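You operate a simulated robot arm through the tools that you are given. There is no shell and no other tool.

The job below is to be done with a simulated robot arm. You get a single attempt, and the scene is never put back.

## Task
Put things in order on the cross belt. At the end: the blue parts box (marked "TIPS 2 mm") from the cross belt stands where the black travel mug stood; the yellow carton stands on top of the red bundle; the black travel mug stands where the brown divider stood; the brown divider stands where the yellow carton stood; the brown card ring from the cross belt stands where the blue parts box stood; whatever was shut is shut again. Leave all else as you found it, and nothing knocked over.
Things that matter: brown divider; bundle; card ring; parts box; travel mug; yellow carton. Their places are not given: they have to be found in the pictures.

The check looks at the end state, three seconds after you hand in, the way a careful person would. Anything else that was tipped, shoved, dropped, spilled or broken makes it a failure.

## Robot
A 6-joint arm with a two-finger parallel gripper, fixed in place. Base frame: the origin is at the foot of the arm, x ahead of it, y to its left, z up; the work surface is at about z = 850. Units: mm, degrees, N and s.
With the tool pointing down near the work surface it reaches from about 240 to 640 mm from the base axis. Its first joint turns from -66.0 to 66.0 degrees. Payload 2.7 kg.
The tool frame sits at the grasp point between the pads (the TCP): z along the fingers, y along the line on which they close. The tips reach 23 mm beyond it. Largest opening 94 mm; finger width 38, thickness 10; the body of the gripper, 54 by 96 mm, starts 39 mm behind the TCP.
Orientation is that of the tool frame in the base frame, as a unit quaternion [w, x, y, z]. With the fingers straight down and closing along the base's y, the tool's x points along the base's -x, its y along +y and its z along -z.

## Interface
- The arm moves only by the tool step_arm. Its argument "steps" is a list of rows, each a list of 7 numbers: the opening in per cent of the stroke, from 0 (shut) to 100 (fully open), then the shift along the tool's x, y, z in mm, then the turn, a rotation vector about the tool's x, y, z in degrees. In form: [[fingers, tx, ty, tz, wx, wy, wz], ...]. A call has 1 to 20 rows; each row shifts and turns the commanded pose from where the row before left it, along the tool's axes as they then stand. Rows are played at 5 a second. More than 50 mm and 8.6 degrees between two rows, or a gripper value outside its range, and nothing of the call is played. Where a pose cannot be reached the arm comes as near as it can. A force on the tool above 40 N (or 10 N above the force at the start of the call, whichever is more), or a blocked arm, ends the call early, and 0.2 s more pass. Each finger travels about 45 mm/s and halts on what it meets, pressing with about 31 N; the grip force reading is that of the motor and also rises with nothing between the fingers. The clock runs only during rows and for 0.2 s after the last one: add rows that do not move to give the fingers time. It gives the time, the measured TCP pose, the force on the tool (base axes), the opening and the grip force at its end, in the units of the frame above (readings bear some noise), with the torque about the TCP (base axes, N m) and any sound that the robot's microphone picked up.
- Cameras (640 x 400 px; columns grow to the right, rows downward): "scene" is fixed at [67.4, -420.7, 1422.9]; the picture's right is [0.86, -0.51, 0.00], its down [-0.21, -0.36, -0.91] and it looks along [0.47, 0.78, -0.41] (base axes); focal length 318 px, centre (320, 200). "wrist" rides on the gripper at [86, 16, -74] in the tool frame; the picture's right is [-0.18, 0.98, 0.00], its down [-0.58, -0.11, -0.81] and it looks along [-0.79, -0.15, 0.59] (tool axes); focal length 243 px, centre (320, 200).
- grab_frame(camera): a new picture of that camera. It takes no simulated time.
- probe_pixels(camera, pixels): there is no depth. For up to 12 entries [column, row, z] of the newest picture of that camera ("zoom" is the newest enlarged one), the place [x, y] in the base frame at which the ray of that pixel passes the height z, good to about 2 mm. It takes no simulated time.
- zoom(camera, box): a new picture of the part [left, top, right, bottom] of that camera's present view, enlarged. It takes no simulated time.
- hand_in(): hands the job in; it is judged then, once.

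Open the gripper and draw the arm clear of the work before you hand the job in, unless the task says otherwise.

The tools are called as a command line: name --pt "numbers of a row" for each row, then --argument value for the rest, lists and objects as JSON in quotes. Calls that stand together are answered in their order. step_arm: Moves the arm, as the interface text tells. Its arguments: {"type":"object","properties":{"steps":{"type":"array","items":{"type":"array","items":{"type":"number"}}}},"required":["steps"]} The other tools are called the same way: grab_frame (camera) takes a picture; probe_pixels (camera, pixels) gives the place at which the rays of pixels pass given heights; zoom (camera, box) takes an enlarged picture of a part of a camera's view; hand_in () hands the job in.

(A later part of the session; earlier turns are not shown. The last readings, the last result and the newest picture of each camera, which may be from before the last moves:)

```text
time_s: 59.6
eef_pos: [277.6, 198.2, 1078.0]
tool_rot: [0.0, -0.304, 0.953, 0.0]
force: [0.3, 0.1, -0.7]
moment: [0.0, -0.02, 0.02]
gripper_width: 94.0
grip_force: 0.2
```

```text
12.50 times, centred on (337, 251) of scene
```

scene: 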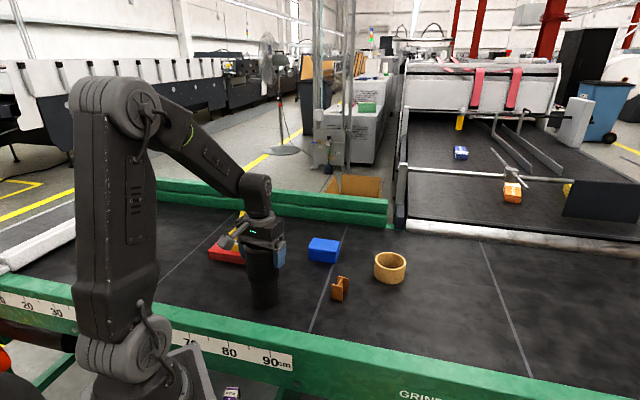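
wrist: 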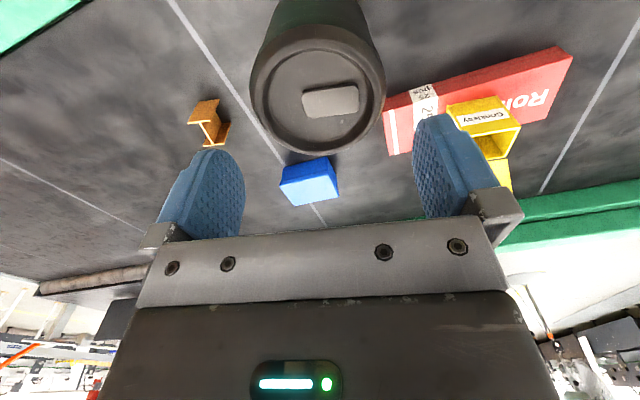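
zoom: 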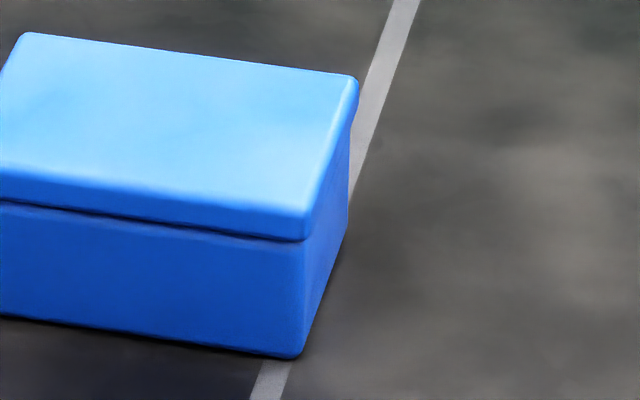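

The lid overhangs a little all round. I move from the mug to above the blue box and turn the tool so it closes along the box's 45° short axis.

step_arm --pt "100 -39.5 -9.95 0 0 0 0" --pt "100 -39.5 -9.95 0 0 0 0" --pt "100 -39.5 -9.95 0 0 0 0" --pt "100 -39.5 -9.95 10 0 0 0" --pt "100 -39.5 -9.95 15 0 0 0" --pt "100 -39.5 -9.95 15 0 0 0" --pt "100 0 0 0 0 0 8.05" --pt "100 0 0 0 0 0 8.05" --pt "100 0 0 0 0 0 8.05" --pt "100 0 0 0 0 0 8.05" --pt "100 0 0 0 0 0 8.05" --pt "100 0 0 0 0 0 8.05" --pt "100 0 0 0 0 0 8.05" --pt "100 0 0 0 0 0 8.05" --pt "100 0 0 0 0 0 8.05" --pt "100 0 0 0 0 0 8.05" --pt "100 0 0 0 0 0 0" --pt "100 0 0 0 0 0 0"

grab_frame --camera "scene"

grab_frame --camera "wrist"

```text
time_s: 63.4
eef_pos: [503.6, 286.1, 1039.8]
tool_rot: [0.0, 0.385, 0.923, 0.001]
force: [-0.3, 0.8, 0.0]
moment: [-0.02, 0.01, 0.01]
gripper_width: 94.0
grip_force: 0.0
```

```text
taken
```

scene: 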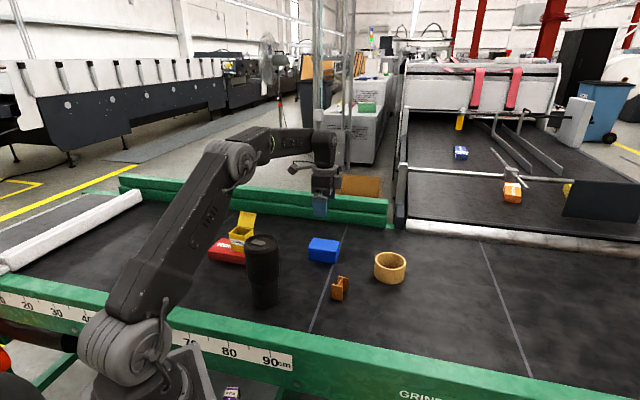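

```text
taken
```

wrist: 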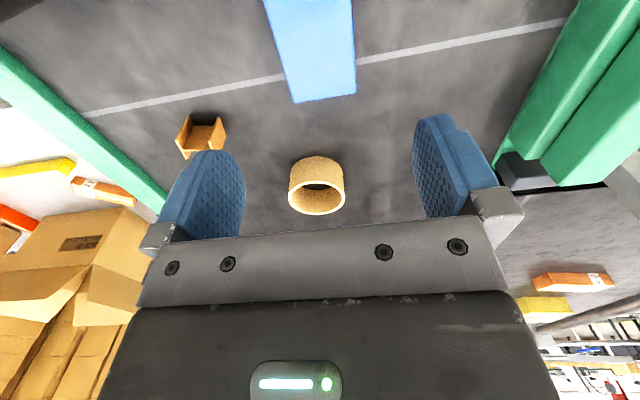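

The box's far lid edge shows at (291,102)–(357,93). I probe the lid edges to check yaw and centring relative to the tool.

zoom --camera "wrist" --box '[240, 0, 400, 110]'

probe_pixels --camera "wrist" --pixels '[[292, 103, 893], [357, 93, 893], [263, 2, 893], [351, 2, 893], [277, 50, 893], [354, 50, 893]]'

```text
3.64 times, centred on (320, 55) of wrist
```

zoom: 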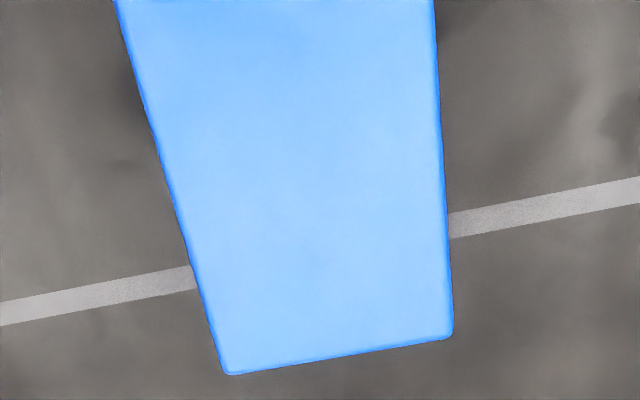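

```text
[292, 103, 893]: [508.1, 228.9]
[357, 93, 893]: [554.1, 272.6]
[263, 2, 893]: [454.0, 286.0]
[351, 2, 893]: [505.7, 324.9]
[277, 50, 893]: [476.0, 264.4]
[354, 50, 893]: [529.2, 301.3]
```

Box is ~1–4 mm off along the closing axis and aligned to within ~1°. I shift 2 mm and descend to z≈879 with the fingers open.

step_arm --pt "100 0 -2 40 0 0 0" --pt "100 0 0 40 0 0 0" --pt "100 0 0 35 0 0 0" --pt "100 0 0 20 0 0 0" --pt "100 0 0 15 0 0 0" --pt "100 0 0 10 0 0 0" --pt "100 0 0 0 0 0 0" --pt "100 0 0 0 0 0 0"

zoom --camera "scene" --box '[276, 210, 388, 280]'

grab_frame --camera "wrist"

```text
time_s: 65.2
eef_pos: [503.2, 283.7, 878.7]
tool_rot: [0.0, 0.383, 0.924, 0.0]
force: [0.1, -0.5, 0.3]
moment: [-0.01, 0.04, 0.0]
gripper_width: 93.8
grip_force: 0.1
```

```text
5.71 times, centred on (332, 245) of scene
```

zoom: 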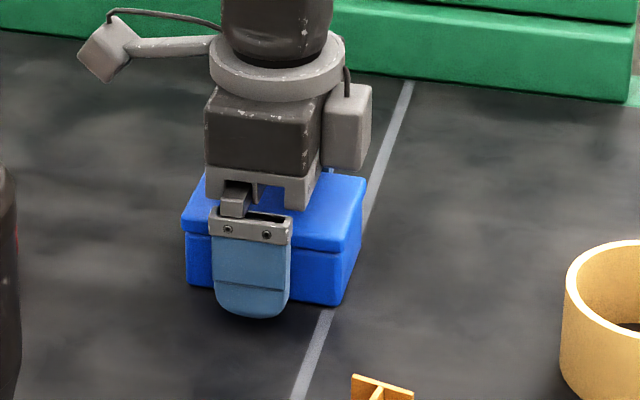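

```text
taken
```

wrist: 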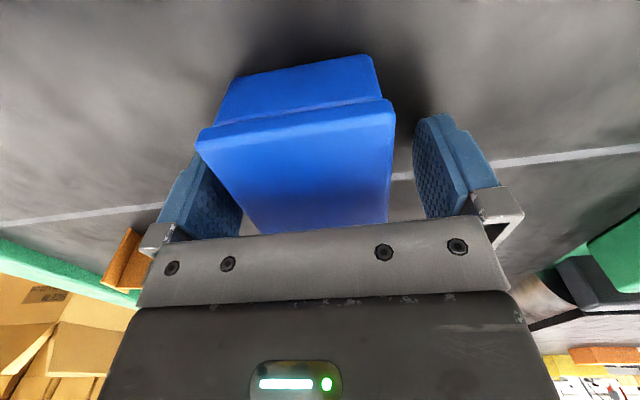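

The box is between the fingers; the front finger is ~4 mm left of the box's middle, so I shift -3.5 in tool x, lower 2 mm, then close.

step_arm --pt "100 -3.5 0 0 0 0 0" --pt "100 0 0 2 0 0 0" --pt "85 0 0 0 0 0 0" --pt "75 0 0 0 0 0 0" --pt "68 0 0 0 0 0 0" --pt "62 0 0 0 0 0 0" --pt "55 0 0 0 0 0 0" --pt "50 0 0 0 0 0 0" --pt "50 0 0 0 0 0 0"

zoom --camera "scene" --box '[292, 225, 372, 275]'

grab_frame --camera "wrist"

```text
time_s: 67.2
eef_pos: [505.7, 280.4, 877.6]
tool_rot: [0.0, 0.384, 0.924, 0.0]
force: [-0.1, -1.7, 0.6]
moment: [-0.05, -0.02, -0.03]
gripper_width: 62.5
grip_force: 31.0
```

```text
8.00 times, centred on (332, 250) of scene
```

zoom: 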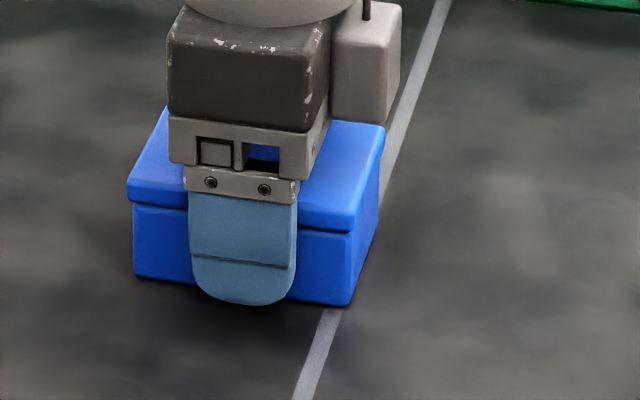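

```text
taken
```

wrist: 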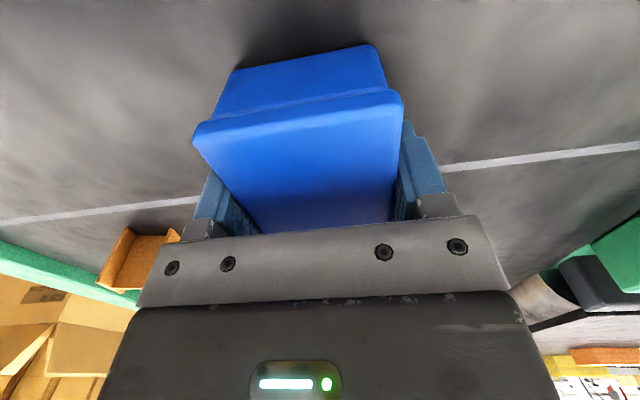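

Gripped at 62.5 mm (lid width). I test-lift 4 mm and look whether the body comes along with the lid.

step_arm --pt "50 0 0 -1 0 0 0" --pt "50 0 0 -1.5 0 0 0" --pt "50 0 0 -1.5 0 0 0" --pt "50 0 0 0 0 0 0"

zoom --camera "scene" --box '[292, 225, 372, 275]'

grab_frame --camera "wrist"

```text
time_s: 68.2
eef_pos: [505.3, 282.4, 881.3]
tool_rot: [-0.001, 0.383, 0.924, 0.0]
force: [-0.8, -0.3, -1.8]
moment: [-0.01, 0.01, -0.01]
gripper_width: 62.7
grip_force: 31.0
```

```text
8.00 times, centred on (332, 250) of scene
```

zoom: 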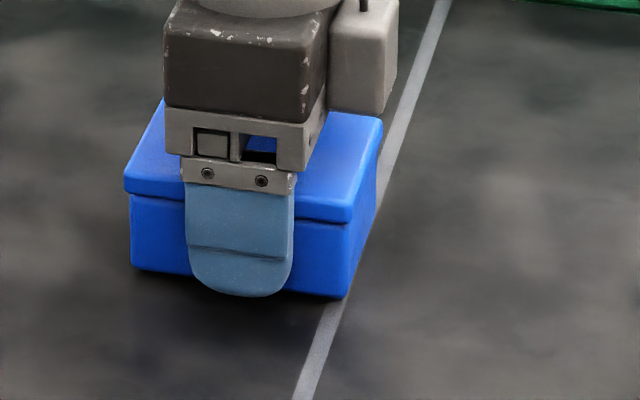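

```text
taken
```

wrist: 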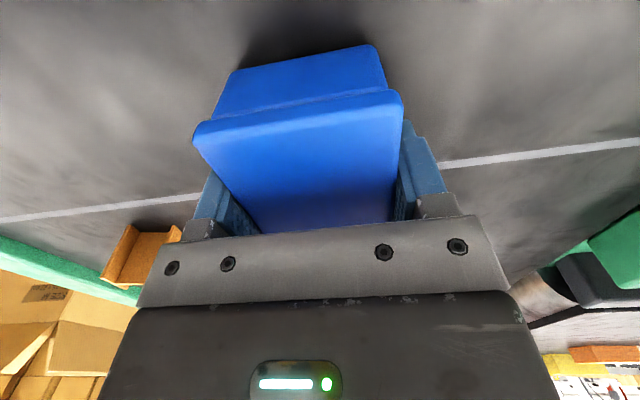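

The box lifts as one piece, lid shut. I raise it to z≈955 gently and carry it over to the mug's old place.

step_arm --pt "50 0 0 -8 0 0 0" --pt "50 0 0 -15 0 0 0" --pt "50 0 0 -20 0 0 0" --pt "50 0 0 -20 0 0 0" --pt "50 0 0 -11 0 0 0" --pt "50 -12.4 -6.6 0 0 0 0" --pt "50 -24.8 -13.2 0 0 0 0" --pt "50 -24.8 -13.2 0 0 0 0" --pt "50 -24.8 -13.2 0 0 0 0" --pt "50 -24.8 -13.2 0 0 0 0" --pt "50 -24.8 -13.2 0 0 0 0" --pt "50 -24.8 -13.2 0 0 0 0" --pt "50 -24.8 -13.2 0 0 0 0" --pt "50 -24.8 -13.2 0 0 0 0" --pt "50 -24.8 -13.2 0 0 0 0" --pt "50 -24.8 -13.2 0 0 0 0" --pt "50 -24.8 -13.2 0 0 0 0" --pt "50 -12.4 -6.6 0 0 0 0" --pt "50 0 0 0 0 0 0" --pt "50 0 0 0 0 0 0"

grab_frame --camera "scene"

grab_frame --camera "wrist"

```text
time_s: 72.4
eef_pos: [602.5, -40.3, 956.9]
tool_rot: [0.0, 0.383, 0.924, 0.0]
force: [0.5, -0.4, -1.4]
moment: [-0.01, 0.0, 0.03]
gripper_width: 62.4
grip_force: 31.0
```

```text
taken
```

scene: 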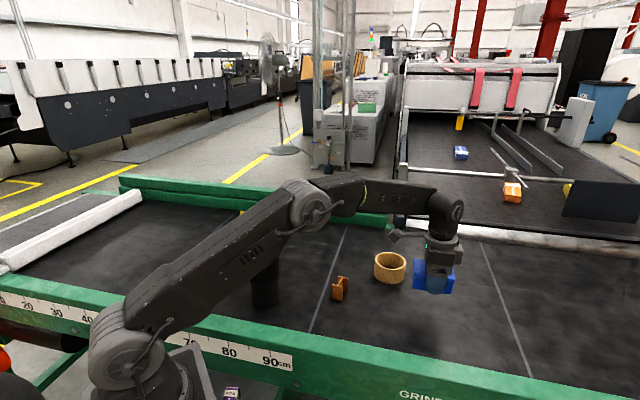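

```text
taken
```

wrist: 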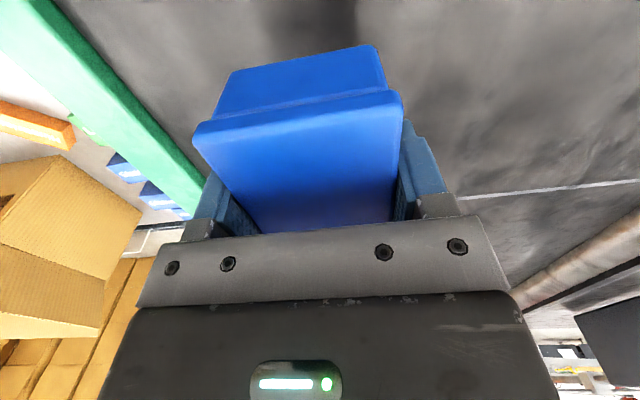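

The box is above the spot. I lower it to ~6 mm above the belt (z≈884) and measure with the scene camera.

step_arm --pt "50 0 0 20 0 0 0" --pt "50 0 0 25 0 0 0" --pt "50 0 0 18 0 0 0" --pt "50 0 0 10 0 0 0" --pt "50 0 0 0 0 0 0" --pt "50 0 0 0 0 0 0"

zoom --camera "scene" --box '[387, 265, 483, 325]'

```text
time_s: 73.8
eef_pos: [604.5, -39.3, 883.4]
tool_rot: [0.0, 0.384, 0.923, 0.0]
force: [-0.2, 0.8, -1.2]
moment: [0.04, 0.0, 0.0]
gripper_width: 62.8
grip_force: 31.4
```

```text
6.67 times, centred on (435, 295) of scene
```

zoom: 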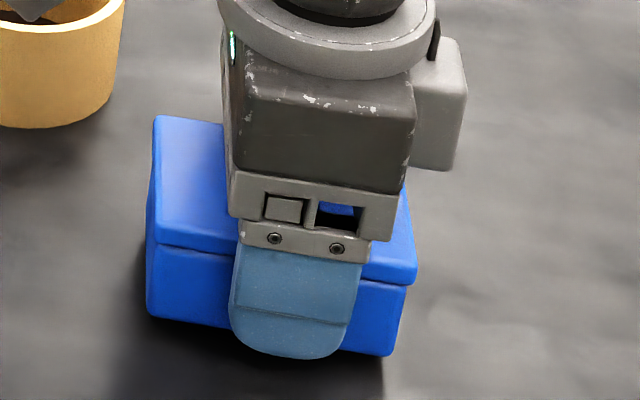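

The box's front base corners are at (148,313) and (388,356); lid corners at (147,235), (416,272), (156,116). I probe them at the expected heights (base 856, lid top 899).

probe_pixels --camera "zoom" --pixels '[[148, 313, 856], [388, 356, 856], [147, 240, 899], [416, 276, 899], [156, 117, 899], [405, 188, 899], [148, 313, 857], [388, 356, 857]]'

```text
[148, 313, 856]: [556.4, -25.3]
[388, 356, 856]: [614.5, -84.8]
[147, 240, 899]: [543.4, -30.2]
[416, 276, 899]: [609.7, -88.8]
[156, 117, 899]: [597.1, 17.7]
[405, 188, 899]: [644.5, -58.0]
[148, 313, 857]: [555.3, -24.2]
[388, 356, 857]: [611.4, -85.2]
```

Front edge midpoint implies the box centre ≈ (604,-35.7) versus the mug's old (604,-39). I shift ~2.8 mm in -y, lower to ~1.5 mm above contact and re-measure.

step_arm --pt "50 -1.6 -2.3 0 0 0 0" --pt "50 0 0 2.5 0 0 0" --pt "50 0 0 1.5 0 0 0" --pt "50 0 0 0 0 0 0" --pt "50 0 0 0 0 0 0"

zoom --camera "scene" --box '[387, 265, 483, 325]'

```text
time_s: 75.0
eef_pos: [602.6, -44.3, 877.1]
tool_rot: [0.0, 0.383, 0.924, 0.0]
force: [0.3, -0.8, -1.4]
moment: [-0.02, 0.03, 0.0]
gripper_width: 62.6
grip_force: 31.6
```

```text
6.67 times, centred on (435, 295) of scene
```

zoom: 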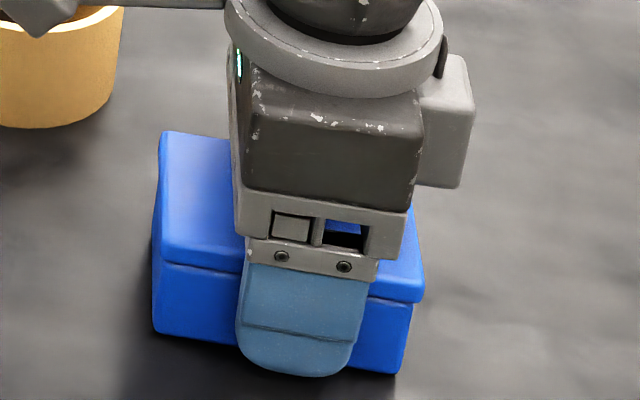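

Base corners now at (154,331) and (396,374). I probe them at z=851–852.

probe_pixels --camera "zoom" --pixels '[[154, 331, 851], [396, 374, 851], [154, 331, 852], [396, 374, 852]]'

step_arm --pt "50 0 0 0 0 0 0"

```text
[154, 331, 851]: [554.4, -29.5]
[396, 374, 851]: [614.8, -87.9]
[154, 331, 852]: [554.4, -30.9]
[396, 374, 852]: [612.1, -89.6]
```

```text
time_s: 75.4
eef_pos: [604.0, -43.6, 878.4]
tool_rot: [0.0, 0.384, 0.923, 0.0]
force: [0.0, 0.5, -2.4]
moment: [-0.06, -0.01, 0.03]
gripper_width: 62.7
grip_force: 31.1
```

Box centre ≈ (603.3,-40), within about 1 mm. Tiny nudge of +1 mm in tool y, then I lower to contact in small steps.

step_arm --pt "50 0.3 0.8 0 0 0 0" --pt "50 0 0 0.8 0 0 0" --pt "50 0 0 0.6 0 0 0" --pt "50 0 0 0 0 0 0"

step_arm --pt "50 0 0 0.6 0 0 0" --pt "50 0 0 0 0 0 0"

```text
time_s: 76.4
eef_pos: [602.7, -42.6, 877.7]
tool_rot: [0.0, 0.384, 0.923, -0.001]
force: [-1.5, 0.9, 3.1]
moment: [0.02, 0.21, 0.03]
gripper_width: 62.9
grip_force: 30.9
```

```text
time_s: 77.0
eef_pos: [602.7, -43.5, 876.8]
tool_rot: [0.001, 0.384, 0.923, 0.0]
force: [-3.9, -1.9, 11.3]
moment: [0.16, 0.51, 0.05]
gripper_width: 62.9
grip_force: 31.0
```

Firm contact (11 N). I back off 0.5 mm and open slowly.

step_arm --pt "50 0 0 -0.5 0 0 0" --pt "66 0 0 0 0 0 0" --pt "69 0 0 0 0 0 0" --pt "74 0 0 0 0 0 0" --pt "82 0 0 0 0 0 0" --pt "90 0 0 0 0 0 0" --pt "95 0 0 0 0 0 0" --pt "95 0 0 0 0 0 0"

grab_frame --camera "wrist"

zoom --camera "scene" --box '[371, 245, 499, 325]'

```text
time_s: 78.8
eef_pos: [604.0, -42.3, 877.7]
tool_rot: [-0.001, 0.383, 0.924, 0.0]
force: [0.1, -0.3, -0.3]
moment: [0.03, -0.01, -0.01]
gripper_width: 89.1
grip_force: 0.0
```

```text
taken
```

wrist: 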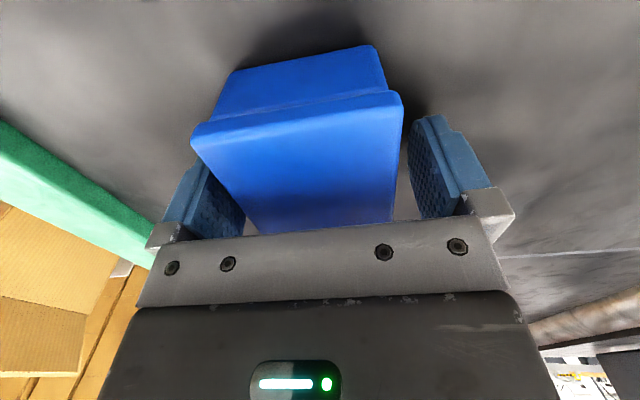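

```text
5.00 times, centred on (435, 285) of scene
```

zoom: 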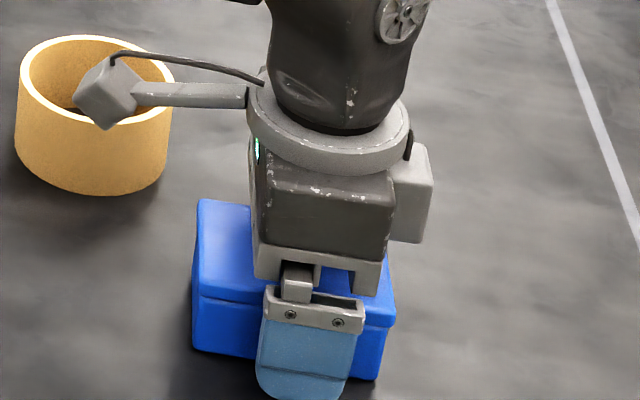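

Released. I raise straight up and inspect the box.

step_arm --pt "95 0 0 -6 0 0 0" --pt "95 0 0 -12 0 0 0" --pt "95 0 0 -25 0 0 0" --pt "95 0 0 -40 0 0 0" --pt "95 0 0 -40 0 0 0" --pt "95 0 0 0 0 0 0"

zoom --camera "scene" --box '[387, 265, 483, 325]'

grab_frame --camera "wrist"

```text
time_s: 80.2
eef_pos: [603.0, -41.2, 1002.2]
tool_rot: [0.0, 0.384, 0.923, -0.001]
force: [-0.1, 0.9, 0.0]
moment: [0.0, 0.01, -0.04]
gripper_width: 89.4
grip_force: 0.1
```

```text
6.67 times, centred on (435, 295) of scene
```

zoom: 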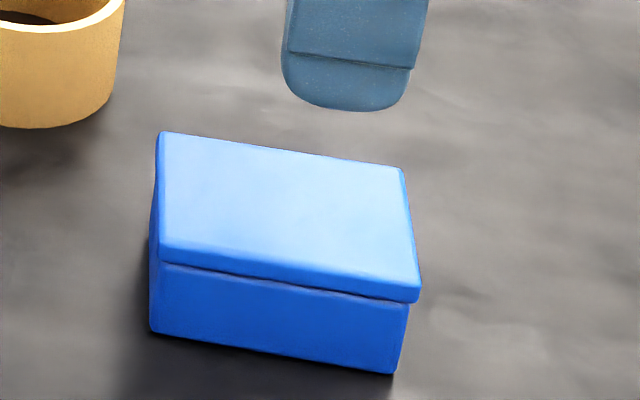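

```text
taken
```

wrist: 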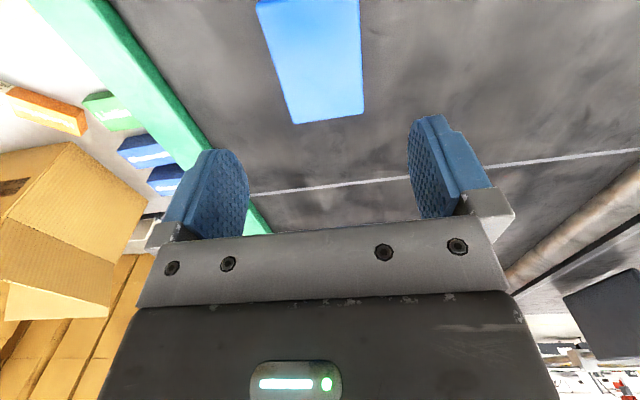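

The box stands shut at the mug's old place. I probe its base (151,332), (395,373) and lid corners to verify the centre.

probe_pixels --camera "zoom" --pixels '[[151, 332, 850], [395, 373, 850], [158, 250, 893], [161, 134, 893], [402, 168, 893], [420, 288, 893]]'

zoom --camera "scene" --box '[350, 240, 430, 290]'

```text
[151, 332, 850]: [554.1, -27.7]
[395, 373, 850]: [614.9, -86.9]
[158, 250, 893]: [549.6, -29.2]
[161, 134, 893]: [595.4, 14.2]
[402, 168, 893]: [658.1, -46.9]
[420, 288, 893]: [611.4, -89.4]
```

```text
8.00 times, centred on (390, 265) of scene
```

zoom: 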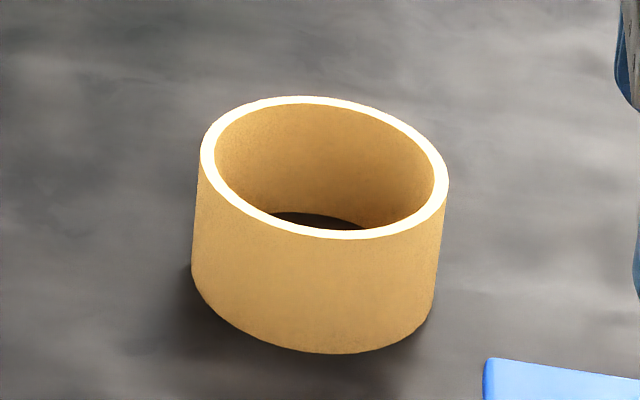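

Blue box centre ≈ (603.6,-38) — good. Next the card ring (centre ≈ (620,116)): I'll grip its near wall; I move above that wall and turn the tool so it closes radially.

step_arm --pt "95 30.1 22.35 0 0 0 0" --pt "95 30.1 22.35 0 0 0 0" --pt "70 30.1 22.35 0 0 0 0" --pt "60 30.1 22.35 0 0 0 0" --pt "50 0 0 0 0 0 6.84" --pt "45 0 0 0 0 0 6.84" --pt "45 0 0 0 0 0 6.84" --pt "45 0 0 0 0 0 6.84" --pt "45 0 0 0 0 0 6.84" --pt "45 0 0 0 0 0 0" --pt "45 0 0 0 0 0 0"

grab_frame --camera "wrist"

grab_frame --camera "scene"

```text
time_s: 82.6
eef_pos: [580.7, 105.6, 999.9]
tool_rot: [0.0, 0.638, 0.77, 0.0]
force: [0.2, 0.1, 0.2]
moment: [0.0, 0.02, 0.03]
gripper_width: 42.3
grip_force: 0.0
```

```text
taken
```

wrist: 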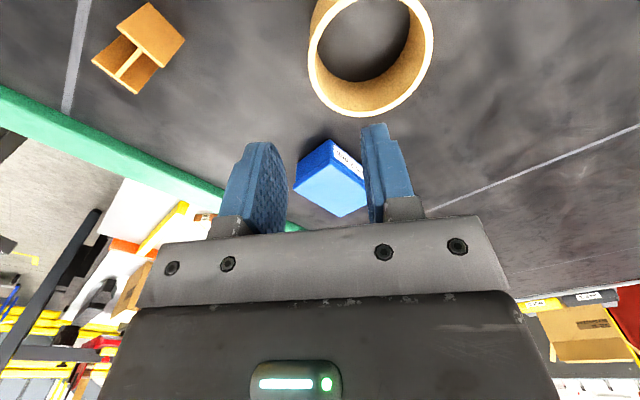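

```text
taken
```

scene: 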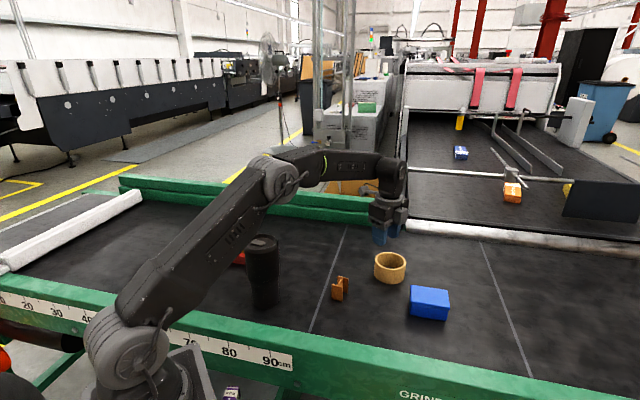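

The back label of the blue box is visible — it's the marked one. I zoom on the ring rim in the wrist view to position the wall grip.

zoom --camera "wrist" --box '[290, 0, 450, 120]'

```text
3.33 times, centred on (370, 60) of wrist
```

zoom: 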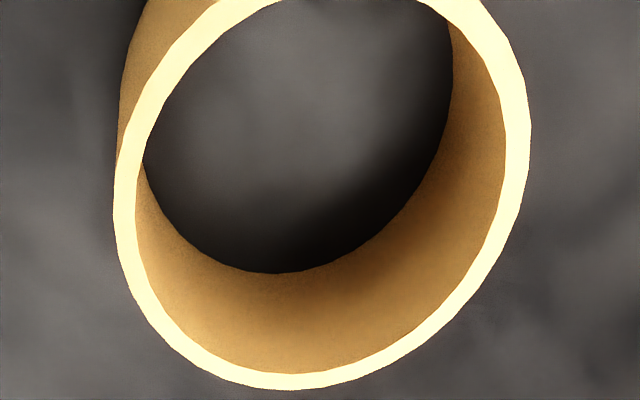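

The rim outline: left outer (113,195), inner (136,205); bottom outer (295,390); right outer (531,130), inner (506,150); upper-left outer (210,5). I probe these at z=896.

probe_pixels --camera "zoom" --pixels '[[113, 195, 896], [136, 200, 896], [295, 390, 896], [295, 373, 896], [531, 130, 896], [506, 140, 896], [150, 320, 896], [460, 303, 896], [160, 70, 896], [500, 20, 896], [123, 130, 896], [390, 365, 896]]'

```text
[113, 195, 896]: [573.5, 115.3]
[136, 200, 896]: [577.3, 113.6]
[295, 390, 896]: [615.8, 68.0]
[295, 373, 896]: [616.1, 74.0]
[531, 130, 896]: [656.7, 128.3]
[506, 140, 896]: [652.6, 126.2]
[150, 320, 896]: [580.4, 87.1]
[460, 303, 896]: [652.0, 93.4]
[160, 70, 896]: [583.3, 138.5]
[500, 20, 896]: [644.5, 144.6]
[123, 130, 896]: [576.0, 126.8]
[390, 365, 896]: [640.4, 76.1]
```

In tool terms the ring centre is 35.8 mm along +y (wanted 38.2) and -0.5 in x. I shift -2.4 and descend with a 42 mm opening so one finger goes inside and one outside the near wall.

step_arm --pt "45 -0.5 -2.4 30 0 0 0" --pt "45 0 0 30 0 0 0" --pt "45 0 0 20 0 0 0" --pt "45 0 0 15 0 0 0" --pt "45 0 0 15 0 0 0" --pt "45 0 0 9 0 0 0" --pt "45 0 0 0 0 0 0"

zoom --camera "scene" --box '[342, 225, 438, 290]'

grab_frame --camera "wrist"

```text
time_s: 84.2
eef_pos: [579.8, 105.4, 879.8]
tool_rot: [0.0, 0.638, 0.77, -0.001]
force: [0.6, -0.1, -0.2]
moment: [-0.01, -0.03, -0.01]
gripper_width: 42.4
grip_force: 0.1
```

```text
6.15 times, centred on (390, 258) of scene
```

zoom: 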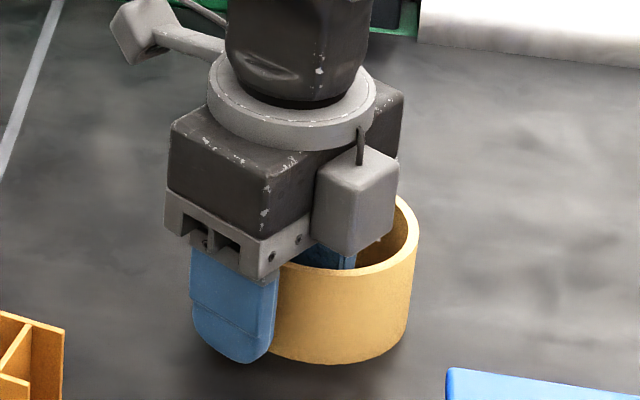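

```text
taken
```

wrist: 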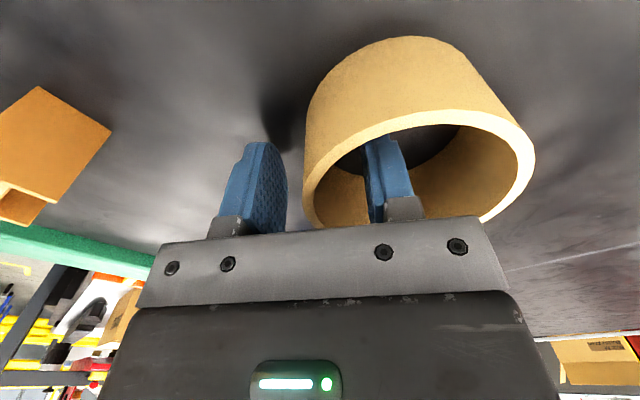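

One finger is inside, one outside the near wall, nothing touched. I close on the wall.

step_arm --pt "35 0 0 0 0 0 0" --pt "25 0 0 0 0 0 0" --pt "18 0 0 0 0 0 0" --pt "12 0 0 0 0 0 0" --pt "6 0 0 0 0 0 0" --pt "2 0 0 0 0 0 0" --pt "2 0 0 0 0 0 0"

grab_frame --camera "wrist"

zoom --camera "scene" --box '[342, 225, 438, 290]'

```text
time_s: 85.8
eef_pos: [579.8, 104.4, 879.4]
tool_rot: [0.0, 0.638, 0.77, 0.0]
force: [0.5, 0.7, 1.6]
moment: [0.01, -0.01, 0.01]
gripper_width: 13.7
grip_force: 31.2
```

```text
taken
```

wrist: 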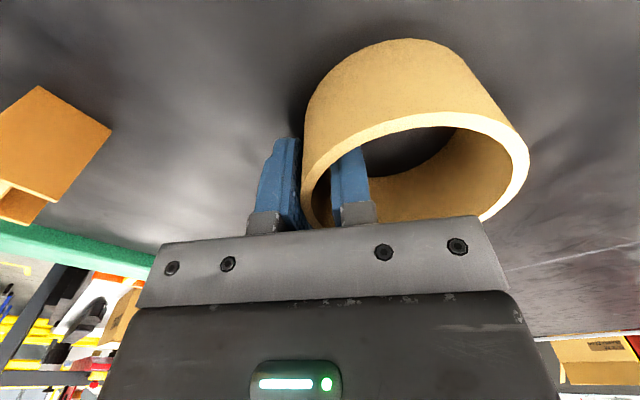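

```text
6.15 times, centred on (390, 258) of scene
```

zoom: 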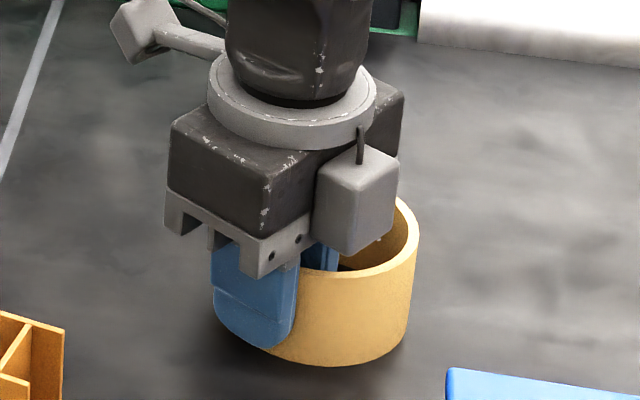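

The wall is held (13.7 mm incl. curvature, 31 N). I lift gently and check that the ring stays level.

step_arm --pt "2 0 0 -3 0 0 0" --pt "2 0 0 -7 0 0 0" --pt "2 0 0 -15 0 0 0" --pt "2 0 0 -20 0 0 0" --pt "2 0 0 -20 0 0 0" --pt "2 0 0 -15 0 0 0" --pt "2 0 0 0 0 0 0"

zoom --camera "scene" --box '[342, 205, 438, 270]'

grab_frame --camera "wrist"

```text
time_s: 87.4
eef_pos: [577.3, 105.4, 960.4]
tool_rot: [0.001, 0.638, 0.77, -0.001]
force: [0.5, 0.5, -0.5]
moment: [0.02, 0.0, 0.01]
gripper_width: 13.7
grip_force: 30.7
```

```text
6.15 times, centred on (390, 238) of scene
```

zoom: 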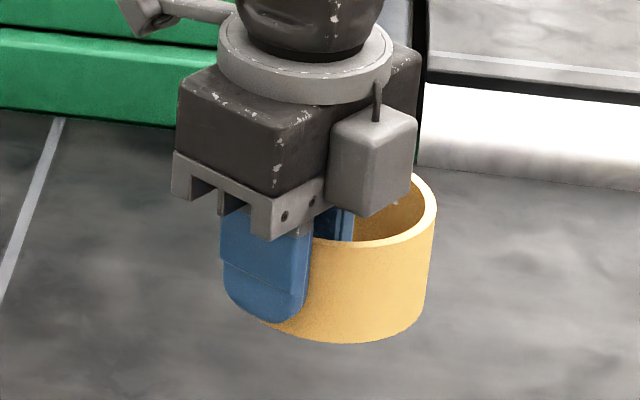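

```text
taken
```

wrist: 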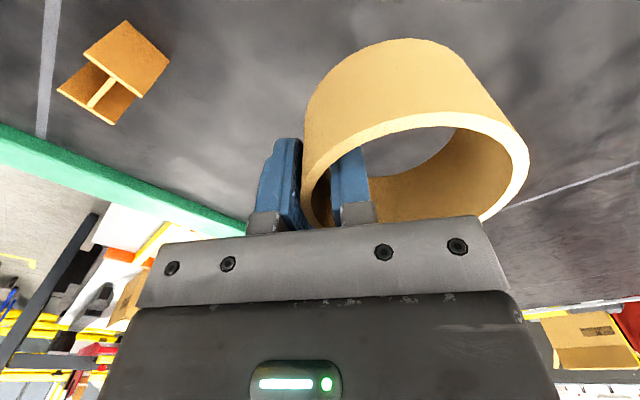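

The ring hangs level. I carry it to above the blue box's old place and turn the tool by -18.9° to stay in a comfortable wrist range.

step_arm --pt "2 12.5 -5.3 0 0 0 0" --pt "2 25.1 -10.63 0 0 0 0" --pt "2 25.1 -10.63 0 0 0 0" --pt "2 25.1 -10.63 0 0 0 0" --pt "2 25.1 -10.63 0 0 0 0" --pt "2 25.1 -10.63 0 0 0 0" --pt "2 25.1 -10.63 0 0 0 0" --pt "2 12.5 -5.3 0 0 0 0" --pt "2 0 0 0 0 0 -4.8" --pt "2 0 0 0 0 0 -4.7" --pt "2 0 0 0 0 0 -4.7" --pt "2 0 0 0 0 0 -4.7" --pt "2 0 0 0 0 0 0" --pt "2 0 0 0 0 0 0"

grab_frame --camera "scene"

grab_frame --camera "wrist"

```text
time_s: 90.4
eef_pos: [472.0, 264.1, 961.6]
tool_rot: [0.0, 0.503, 0.864, 0.0]
force: [-0.6, 0.9, 0.1]
moment: [-0.03, 0.03, 0.0]
gripper_width: 13.8
grip_force: 31.2
```

```text
taken
```

scene: 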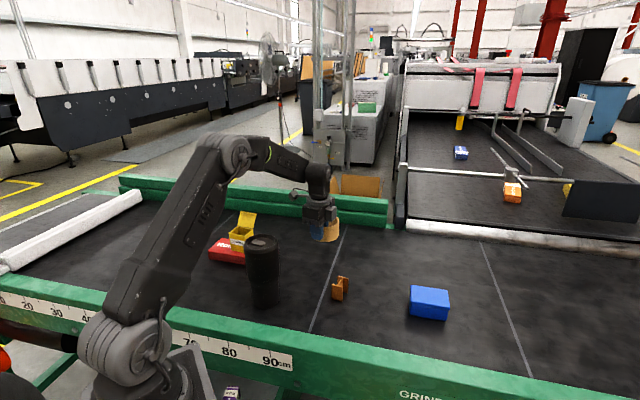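

```text
taken
```

wrist: 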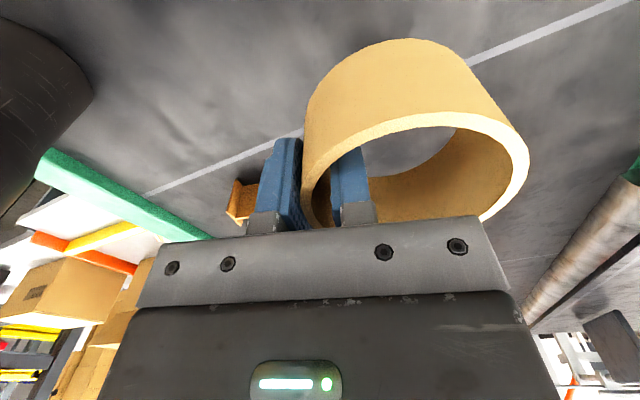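

The ring is above the target. I lower to ~7 mm above the belt (z≈886) and measure with the scene camera.

step_arm --pt "2 0 0 20 0 0 0" --pt "2 0 0 25 0 0 0" --pt "2 0 0 20 0 0 0" --pt "2 0 0 10 0 0 0" --pt "2 0 0 0 0 0 0" --pt "2 0 0 0 0 0 0"

zoom --camera "scene" --box '[292, 220, 372, 270]'

```text
time_s: 91.8
eef_pos: [474.8, 262.4, 885.8]
tool_rot: [0.001, 0.503, 0.864, 0.001]
force: [0.4, -0.1, -0.1]
moment: [0.01, 0.01, 0.0]
gripper_width: 14.0
grip_force: 30.9
```

```text
8.00 times, centred on (332, 245) of scene
```

zoom: 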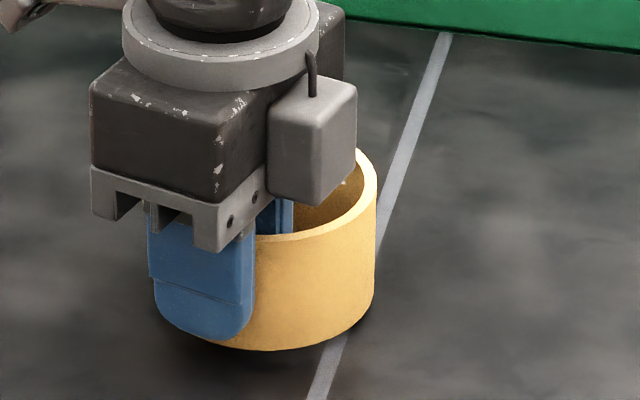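

The ring's visible base arc: (235,349), (265,351), (300,346), (335,332), (360,312), (372,295). I probe at z=856.5, plus the rim (377,195), (370,230 top outer) at z=902.

probe_pixels --camera "zoom" --pixels '[[215, 344, 856.5], [235, 349, 856.5], [265, 351, 856.5], [300, 346, 856.5], [335, 332, 856.5], [360, 311, 856.5], [372, 293, 856.5], [377, 190, 902.5], [350, 220, 902.5], [310, 236, 902.5], [265, 240, 902.5]]'

```text
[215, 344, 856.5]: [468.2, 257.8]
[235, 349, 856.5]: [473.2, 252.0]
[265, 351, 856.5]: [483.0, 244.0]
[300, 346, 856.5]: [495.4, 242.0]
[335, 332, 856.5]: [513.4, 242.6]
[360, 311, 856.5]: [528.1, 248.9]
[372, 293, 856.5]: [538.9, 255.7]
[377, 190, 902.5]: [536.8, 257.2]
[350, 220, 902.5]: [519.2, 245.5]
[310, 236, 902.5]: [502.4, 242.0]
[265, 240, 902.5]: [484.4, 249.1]
```

Fit gives the ring centre ≈ (503.8,284.5) versus the box's old (505.3,287). I shift (+1.5,+2.5) mm and lower to ~1.5 mm above contact, then re-measure.

step_arm --pt "2 1.4 2.5 0 0 0 0" --pt "2 0 0 3 0 0 0" --pt "2 0 0 2 0 0 0" --pt "2 0 0 0 0 0 0" --pt "2 0 0 0 0 0 0"

zoom --camera "scene" --box '[292, 220, 372, 270]'

```text
time_s: 93.0
eef_pos: [475.4, 266.2, 881.8]
tool_rot: [0.0, 0.503, 0.864, 0.0]
force: [-0.4, -1.0, 2.1]
moment: [0.0, 0.02, 0.02]
gripper_width: 13.9
grip_force: 31.0
```

```text
8.00 times, centred on (332, 245) of scene
```

zoom: 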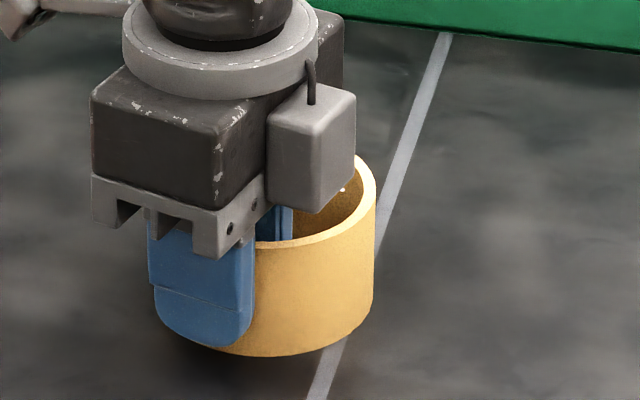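

Base arc now: (225,353), (265,357), (300,352), (335,338), (360,317), (373,297). I probe at z=851.

probe_pixels --camera "zoom" --pixels '[[225, 353, 851], [245, 357, 851], [265, 357, 851], [300, 352, 851], [335, 338, 851], [360, 317, 851], [372, 298, 851]]'

```text
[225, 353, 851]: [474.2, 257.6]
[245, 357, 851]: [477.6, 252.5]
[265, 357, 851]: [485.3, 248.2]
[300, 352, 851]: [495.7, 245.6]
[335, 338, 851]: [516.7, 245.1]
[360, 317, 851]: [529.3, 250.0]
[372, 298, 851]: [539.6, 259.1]
```

The fit gives (505.3,287) — on target. I lower the last bit to firm contact.

step_arm --pt "2 0 0 0.7 0 0 0" --pt "2 0 0 0 0 0 0"

step_arm --pt "2 0 0 0.6 0 0 0" --pt "2 0 0 0 0 0 0"

```text
time_s: 93.6
eef_pos: [475.3, 265.0, 881.4]
tool_rot: [0.0, 0.503, 0.864, 0.0]
force: [-2.8, -7.7, 9.6]
moment: [0.05, -0.02, 0.03]
gripper_width: 14.0
grip_force: 30.9
```

```text
time_s: 94.2
eef_pos: [475.6, 265.3, 881.2]
tool_rot: [0.0, 0.503, 0.864, 0.0]
force: [-3.0, -11.7, 20.5]
moment: [-0.09, 0.1, 0.01]
gripper_width: 13.9
grip_force: 30.8
```

Firm contact (20 N), so I back off 1 mm and open slowly to ~42 mm.

step_arm --pt "2 0 0 -1 0 0 0" --pt "15 0 0 0 0 0 0" --pt "18 0 0 0 0 0 0" --pt "24 0 0 0 0 0 0" --pt "32 0 0 0 0 0 0" --pt "40 0 0 0 0 0 0" --pt "42 0 0 0 0 0 0" --pt "42 0 0 0 0 0 0"

grab_frame --camera "wrist"

zoom --camera "scene" --box '[292, 220, 372, 270]'

```text
time_s: 96.0
eef_pos: [475.0, 267.0, 880.8]
tool_rot: [0.001, 0.503, 0.864, 0.0]
force: [-0.4, 0.1, -0.3]
moment: [0.02, 0.0, 0.03]
gripper_width: 39.4
grip_force: 0.0
```

```text
taken
```

wrist: 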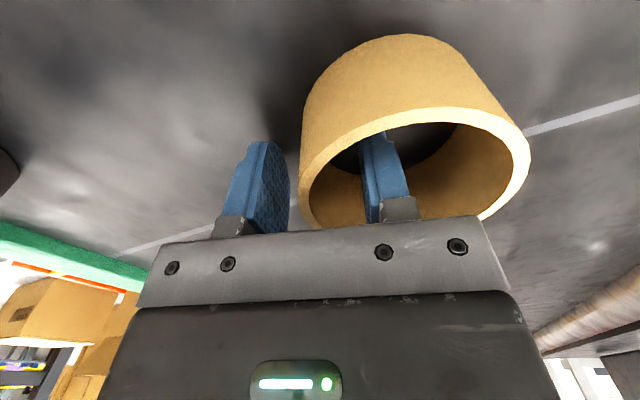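

```text
8.00 times, centred on (332, 245) of scene
```

zoom: 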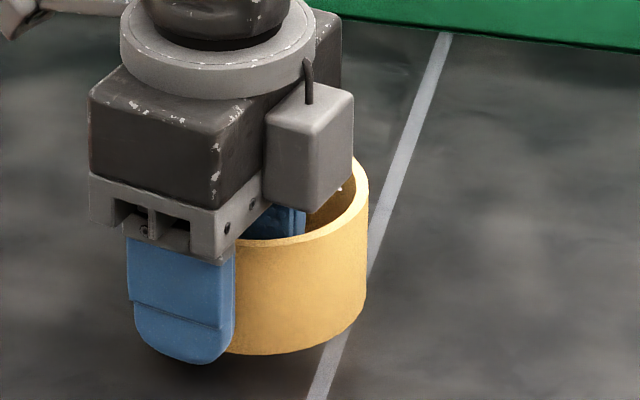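

Released. I raise straight up and then measure the ring's final position.

step_arm --pt "42 0 0 -8 0 0 0" --pt "42 0 0 -15 0 0 0" --pt "42 0 0 -25 0 0 0" --pt "42 0 0 -40 0 0 0" --pt "42 0 0 -40 0 0 0" --pt "42 0 0 0 0 0 0"

zoom --camera "scene" --box '[292, 220, 372, 270]'

```text
time_s: 97.4
eef_pos: [477.5, 264.4, 1011.6]
tool_rot: [0.0, 0.503, 0.864, 0.0]
force: [0.0, -0.4, -0.2]
moment: [-0.01, 0.0, -0.04]
gripper_width: 39.2
grip_force: 0.0
```

```text
8.00 times, centred on (332, 245) of scene
```

zoom: 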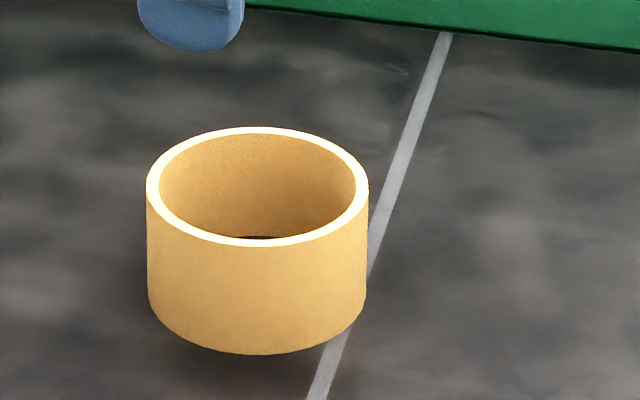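

The ring stands free. I probe its base arc (150,300), (175,328), (215,348), (258,354), (300,348), (335,332), (362,305) at z=850 and rim extremes at 896.

probe_pixels --camera "zoom" --pixels '[[150, 300, 850], [175, 329, 850], [215, 349, 850], [258, 354, 850], [300, 348, 850], [335, 332, 850], [362, 305, 850], [147, 185, 896], [369, 188, 896], [255, 127, 896], [258, 246, 896]]'

```text
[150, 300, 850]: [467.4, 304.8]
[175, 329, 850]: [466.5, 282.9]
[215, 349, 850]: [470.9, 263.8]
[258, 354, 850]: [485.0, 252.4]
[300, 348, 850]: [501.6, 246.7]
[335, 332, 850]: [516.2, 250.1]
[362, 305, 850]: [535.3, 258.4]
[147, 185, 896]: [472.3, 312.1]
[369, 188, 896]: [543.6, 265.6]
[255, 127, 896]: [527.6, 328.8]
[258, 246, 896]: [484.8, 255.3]
```

Ring centre ≈ (507,290), within ~3–4 mm of the box's old centre. I check the mug's final position and the overall scene too.

zoom --camera "scene" --box '[216, 255, 312, 315]'

probe_pixels --camera "zoom" --pixels '[[246, 318, 850], [265, 342, 850], [290, 353, 850], [330, 356, 850], [365, 350, 850], [400, 331, 850], [418, 308, 850]]'

grab_frame --camera "scene"

```text
6.67 times, centred on (264, 285) of scene
```

zoom: 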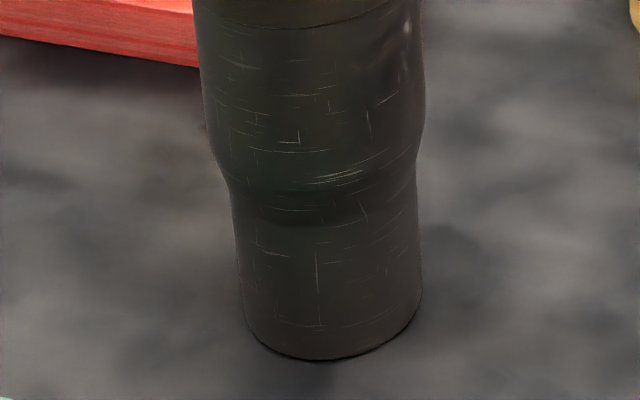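

```text
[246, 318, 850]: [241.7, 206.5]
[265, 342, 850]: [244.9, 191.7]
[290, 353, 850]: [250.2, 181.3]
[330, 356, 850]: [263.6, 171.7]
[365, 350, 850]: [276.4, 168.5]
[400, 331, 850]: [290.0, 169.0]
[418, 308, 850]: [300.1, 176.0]
```

```text
taken
```

scene: 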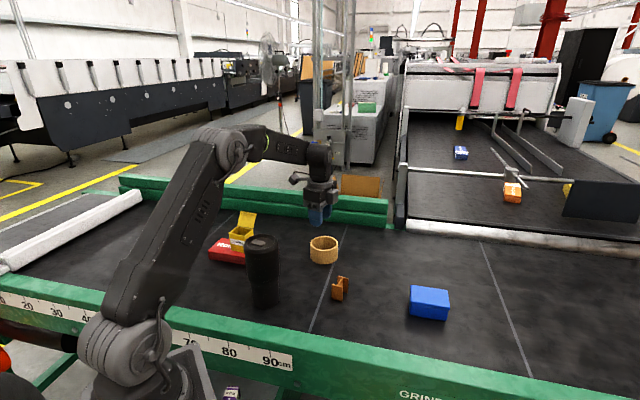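

All pieces stand in place. I zoom on the mug's lid and the carton for a final check that the lid is properly shut and nothing tilted.

zoom --camera "scene" --box '[232, 225, 296, 265]'

zoom --camera "scene" --box '[196, 200, 292, 260]'

grab_frame --camera "wrist"

```text
10.00 times, centred on (264, 245) of scene
```

zoom: 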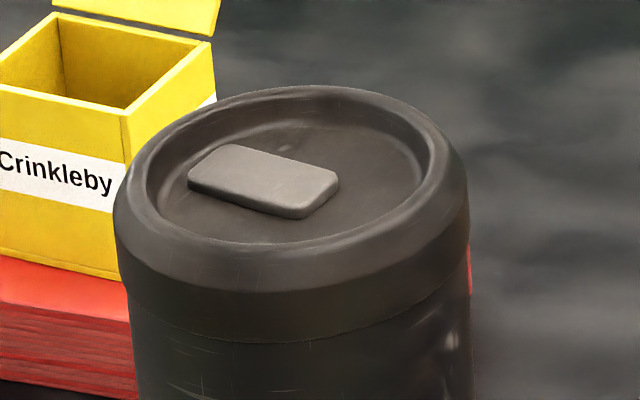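

```text
6.67 times, centred on (244, 230) of scene
```

zoom: 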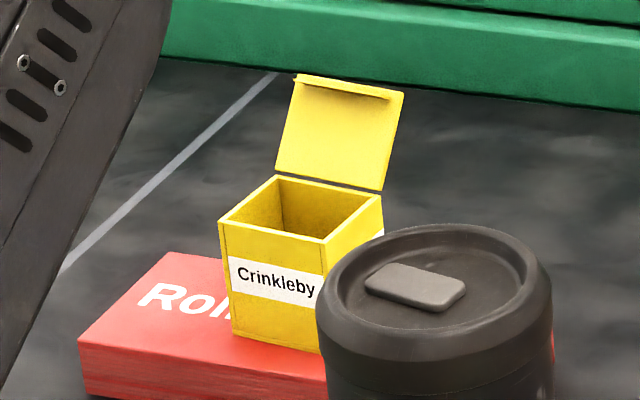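

```text
taken
```

wrist: 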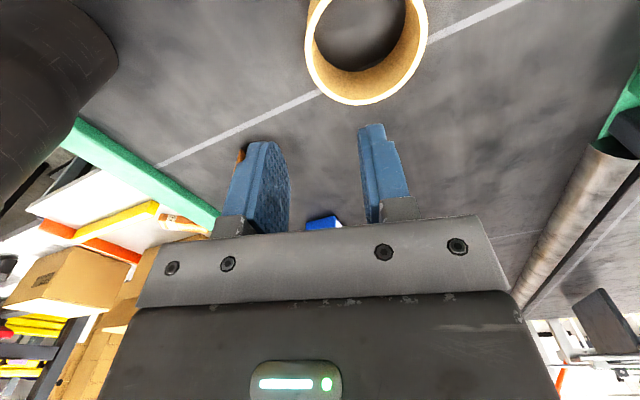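

I compare the mug lid's height now with the start by probing the far rim crest and the front seam in both the old and new mug positions (fixed scene camera).

probe_pixels --camera "scene" --pixels '[[432.75, 241.55, 1023], [435.5, 269.0, 1000], [263.5, 233.5, 1023], [263.3, 258.8, 1000], [432.75, 241.55, 1023], [435.5, 269.0, 1000], [263.5, 233.5, 1023], [263.3, 258.8, 1000]]'

zoom --camera "scene" --box '[216, 225, 312, 315]'

```text
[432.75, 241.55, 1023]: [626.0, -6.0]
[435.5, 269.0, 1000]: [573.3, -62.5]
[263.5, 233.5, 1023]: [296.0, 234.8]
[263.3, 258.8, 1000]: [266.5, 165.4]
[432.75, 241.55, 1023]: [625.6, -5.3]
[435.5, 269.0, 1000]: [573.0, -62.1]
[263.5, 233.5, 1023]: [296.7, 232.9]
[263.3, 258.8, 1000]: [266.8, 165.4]
```

```text
4.44 times, centred on (264, 270) of scene
```

zoom: 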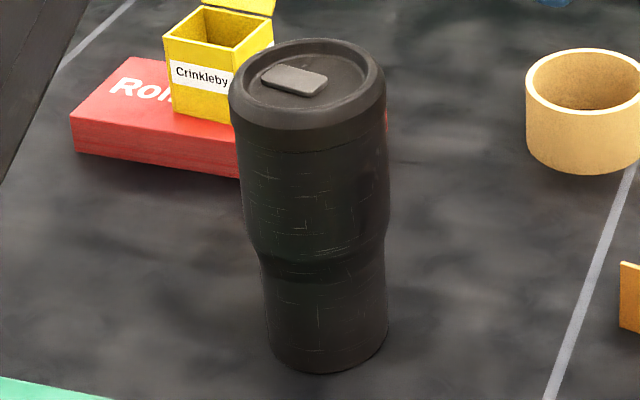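

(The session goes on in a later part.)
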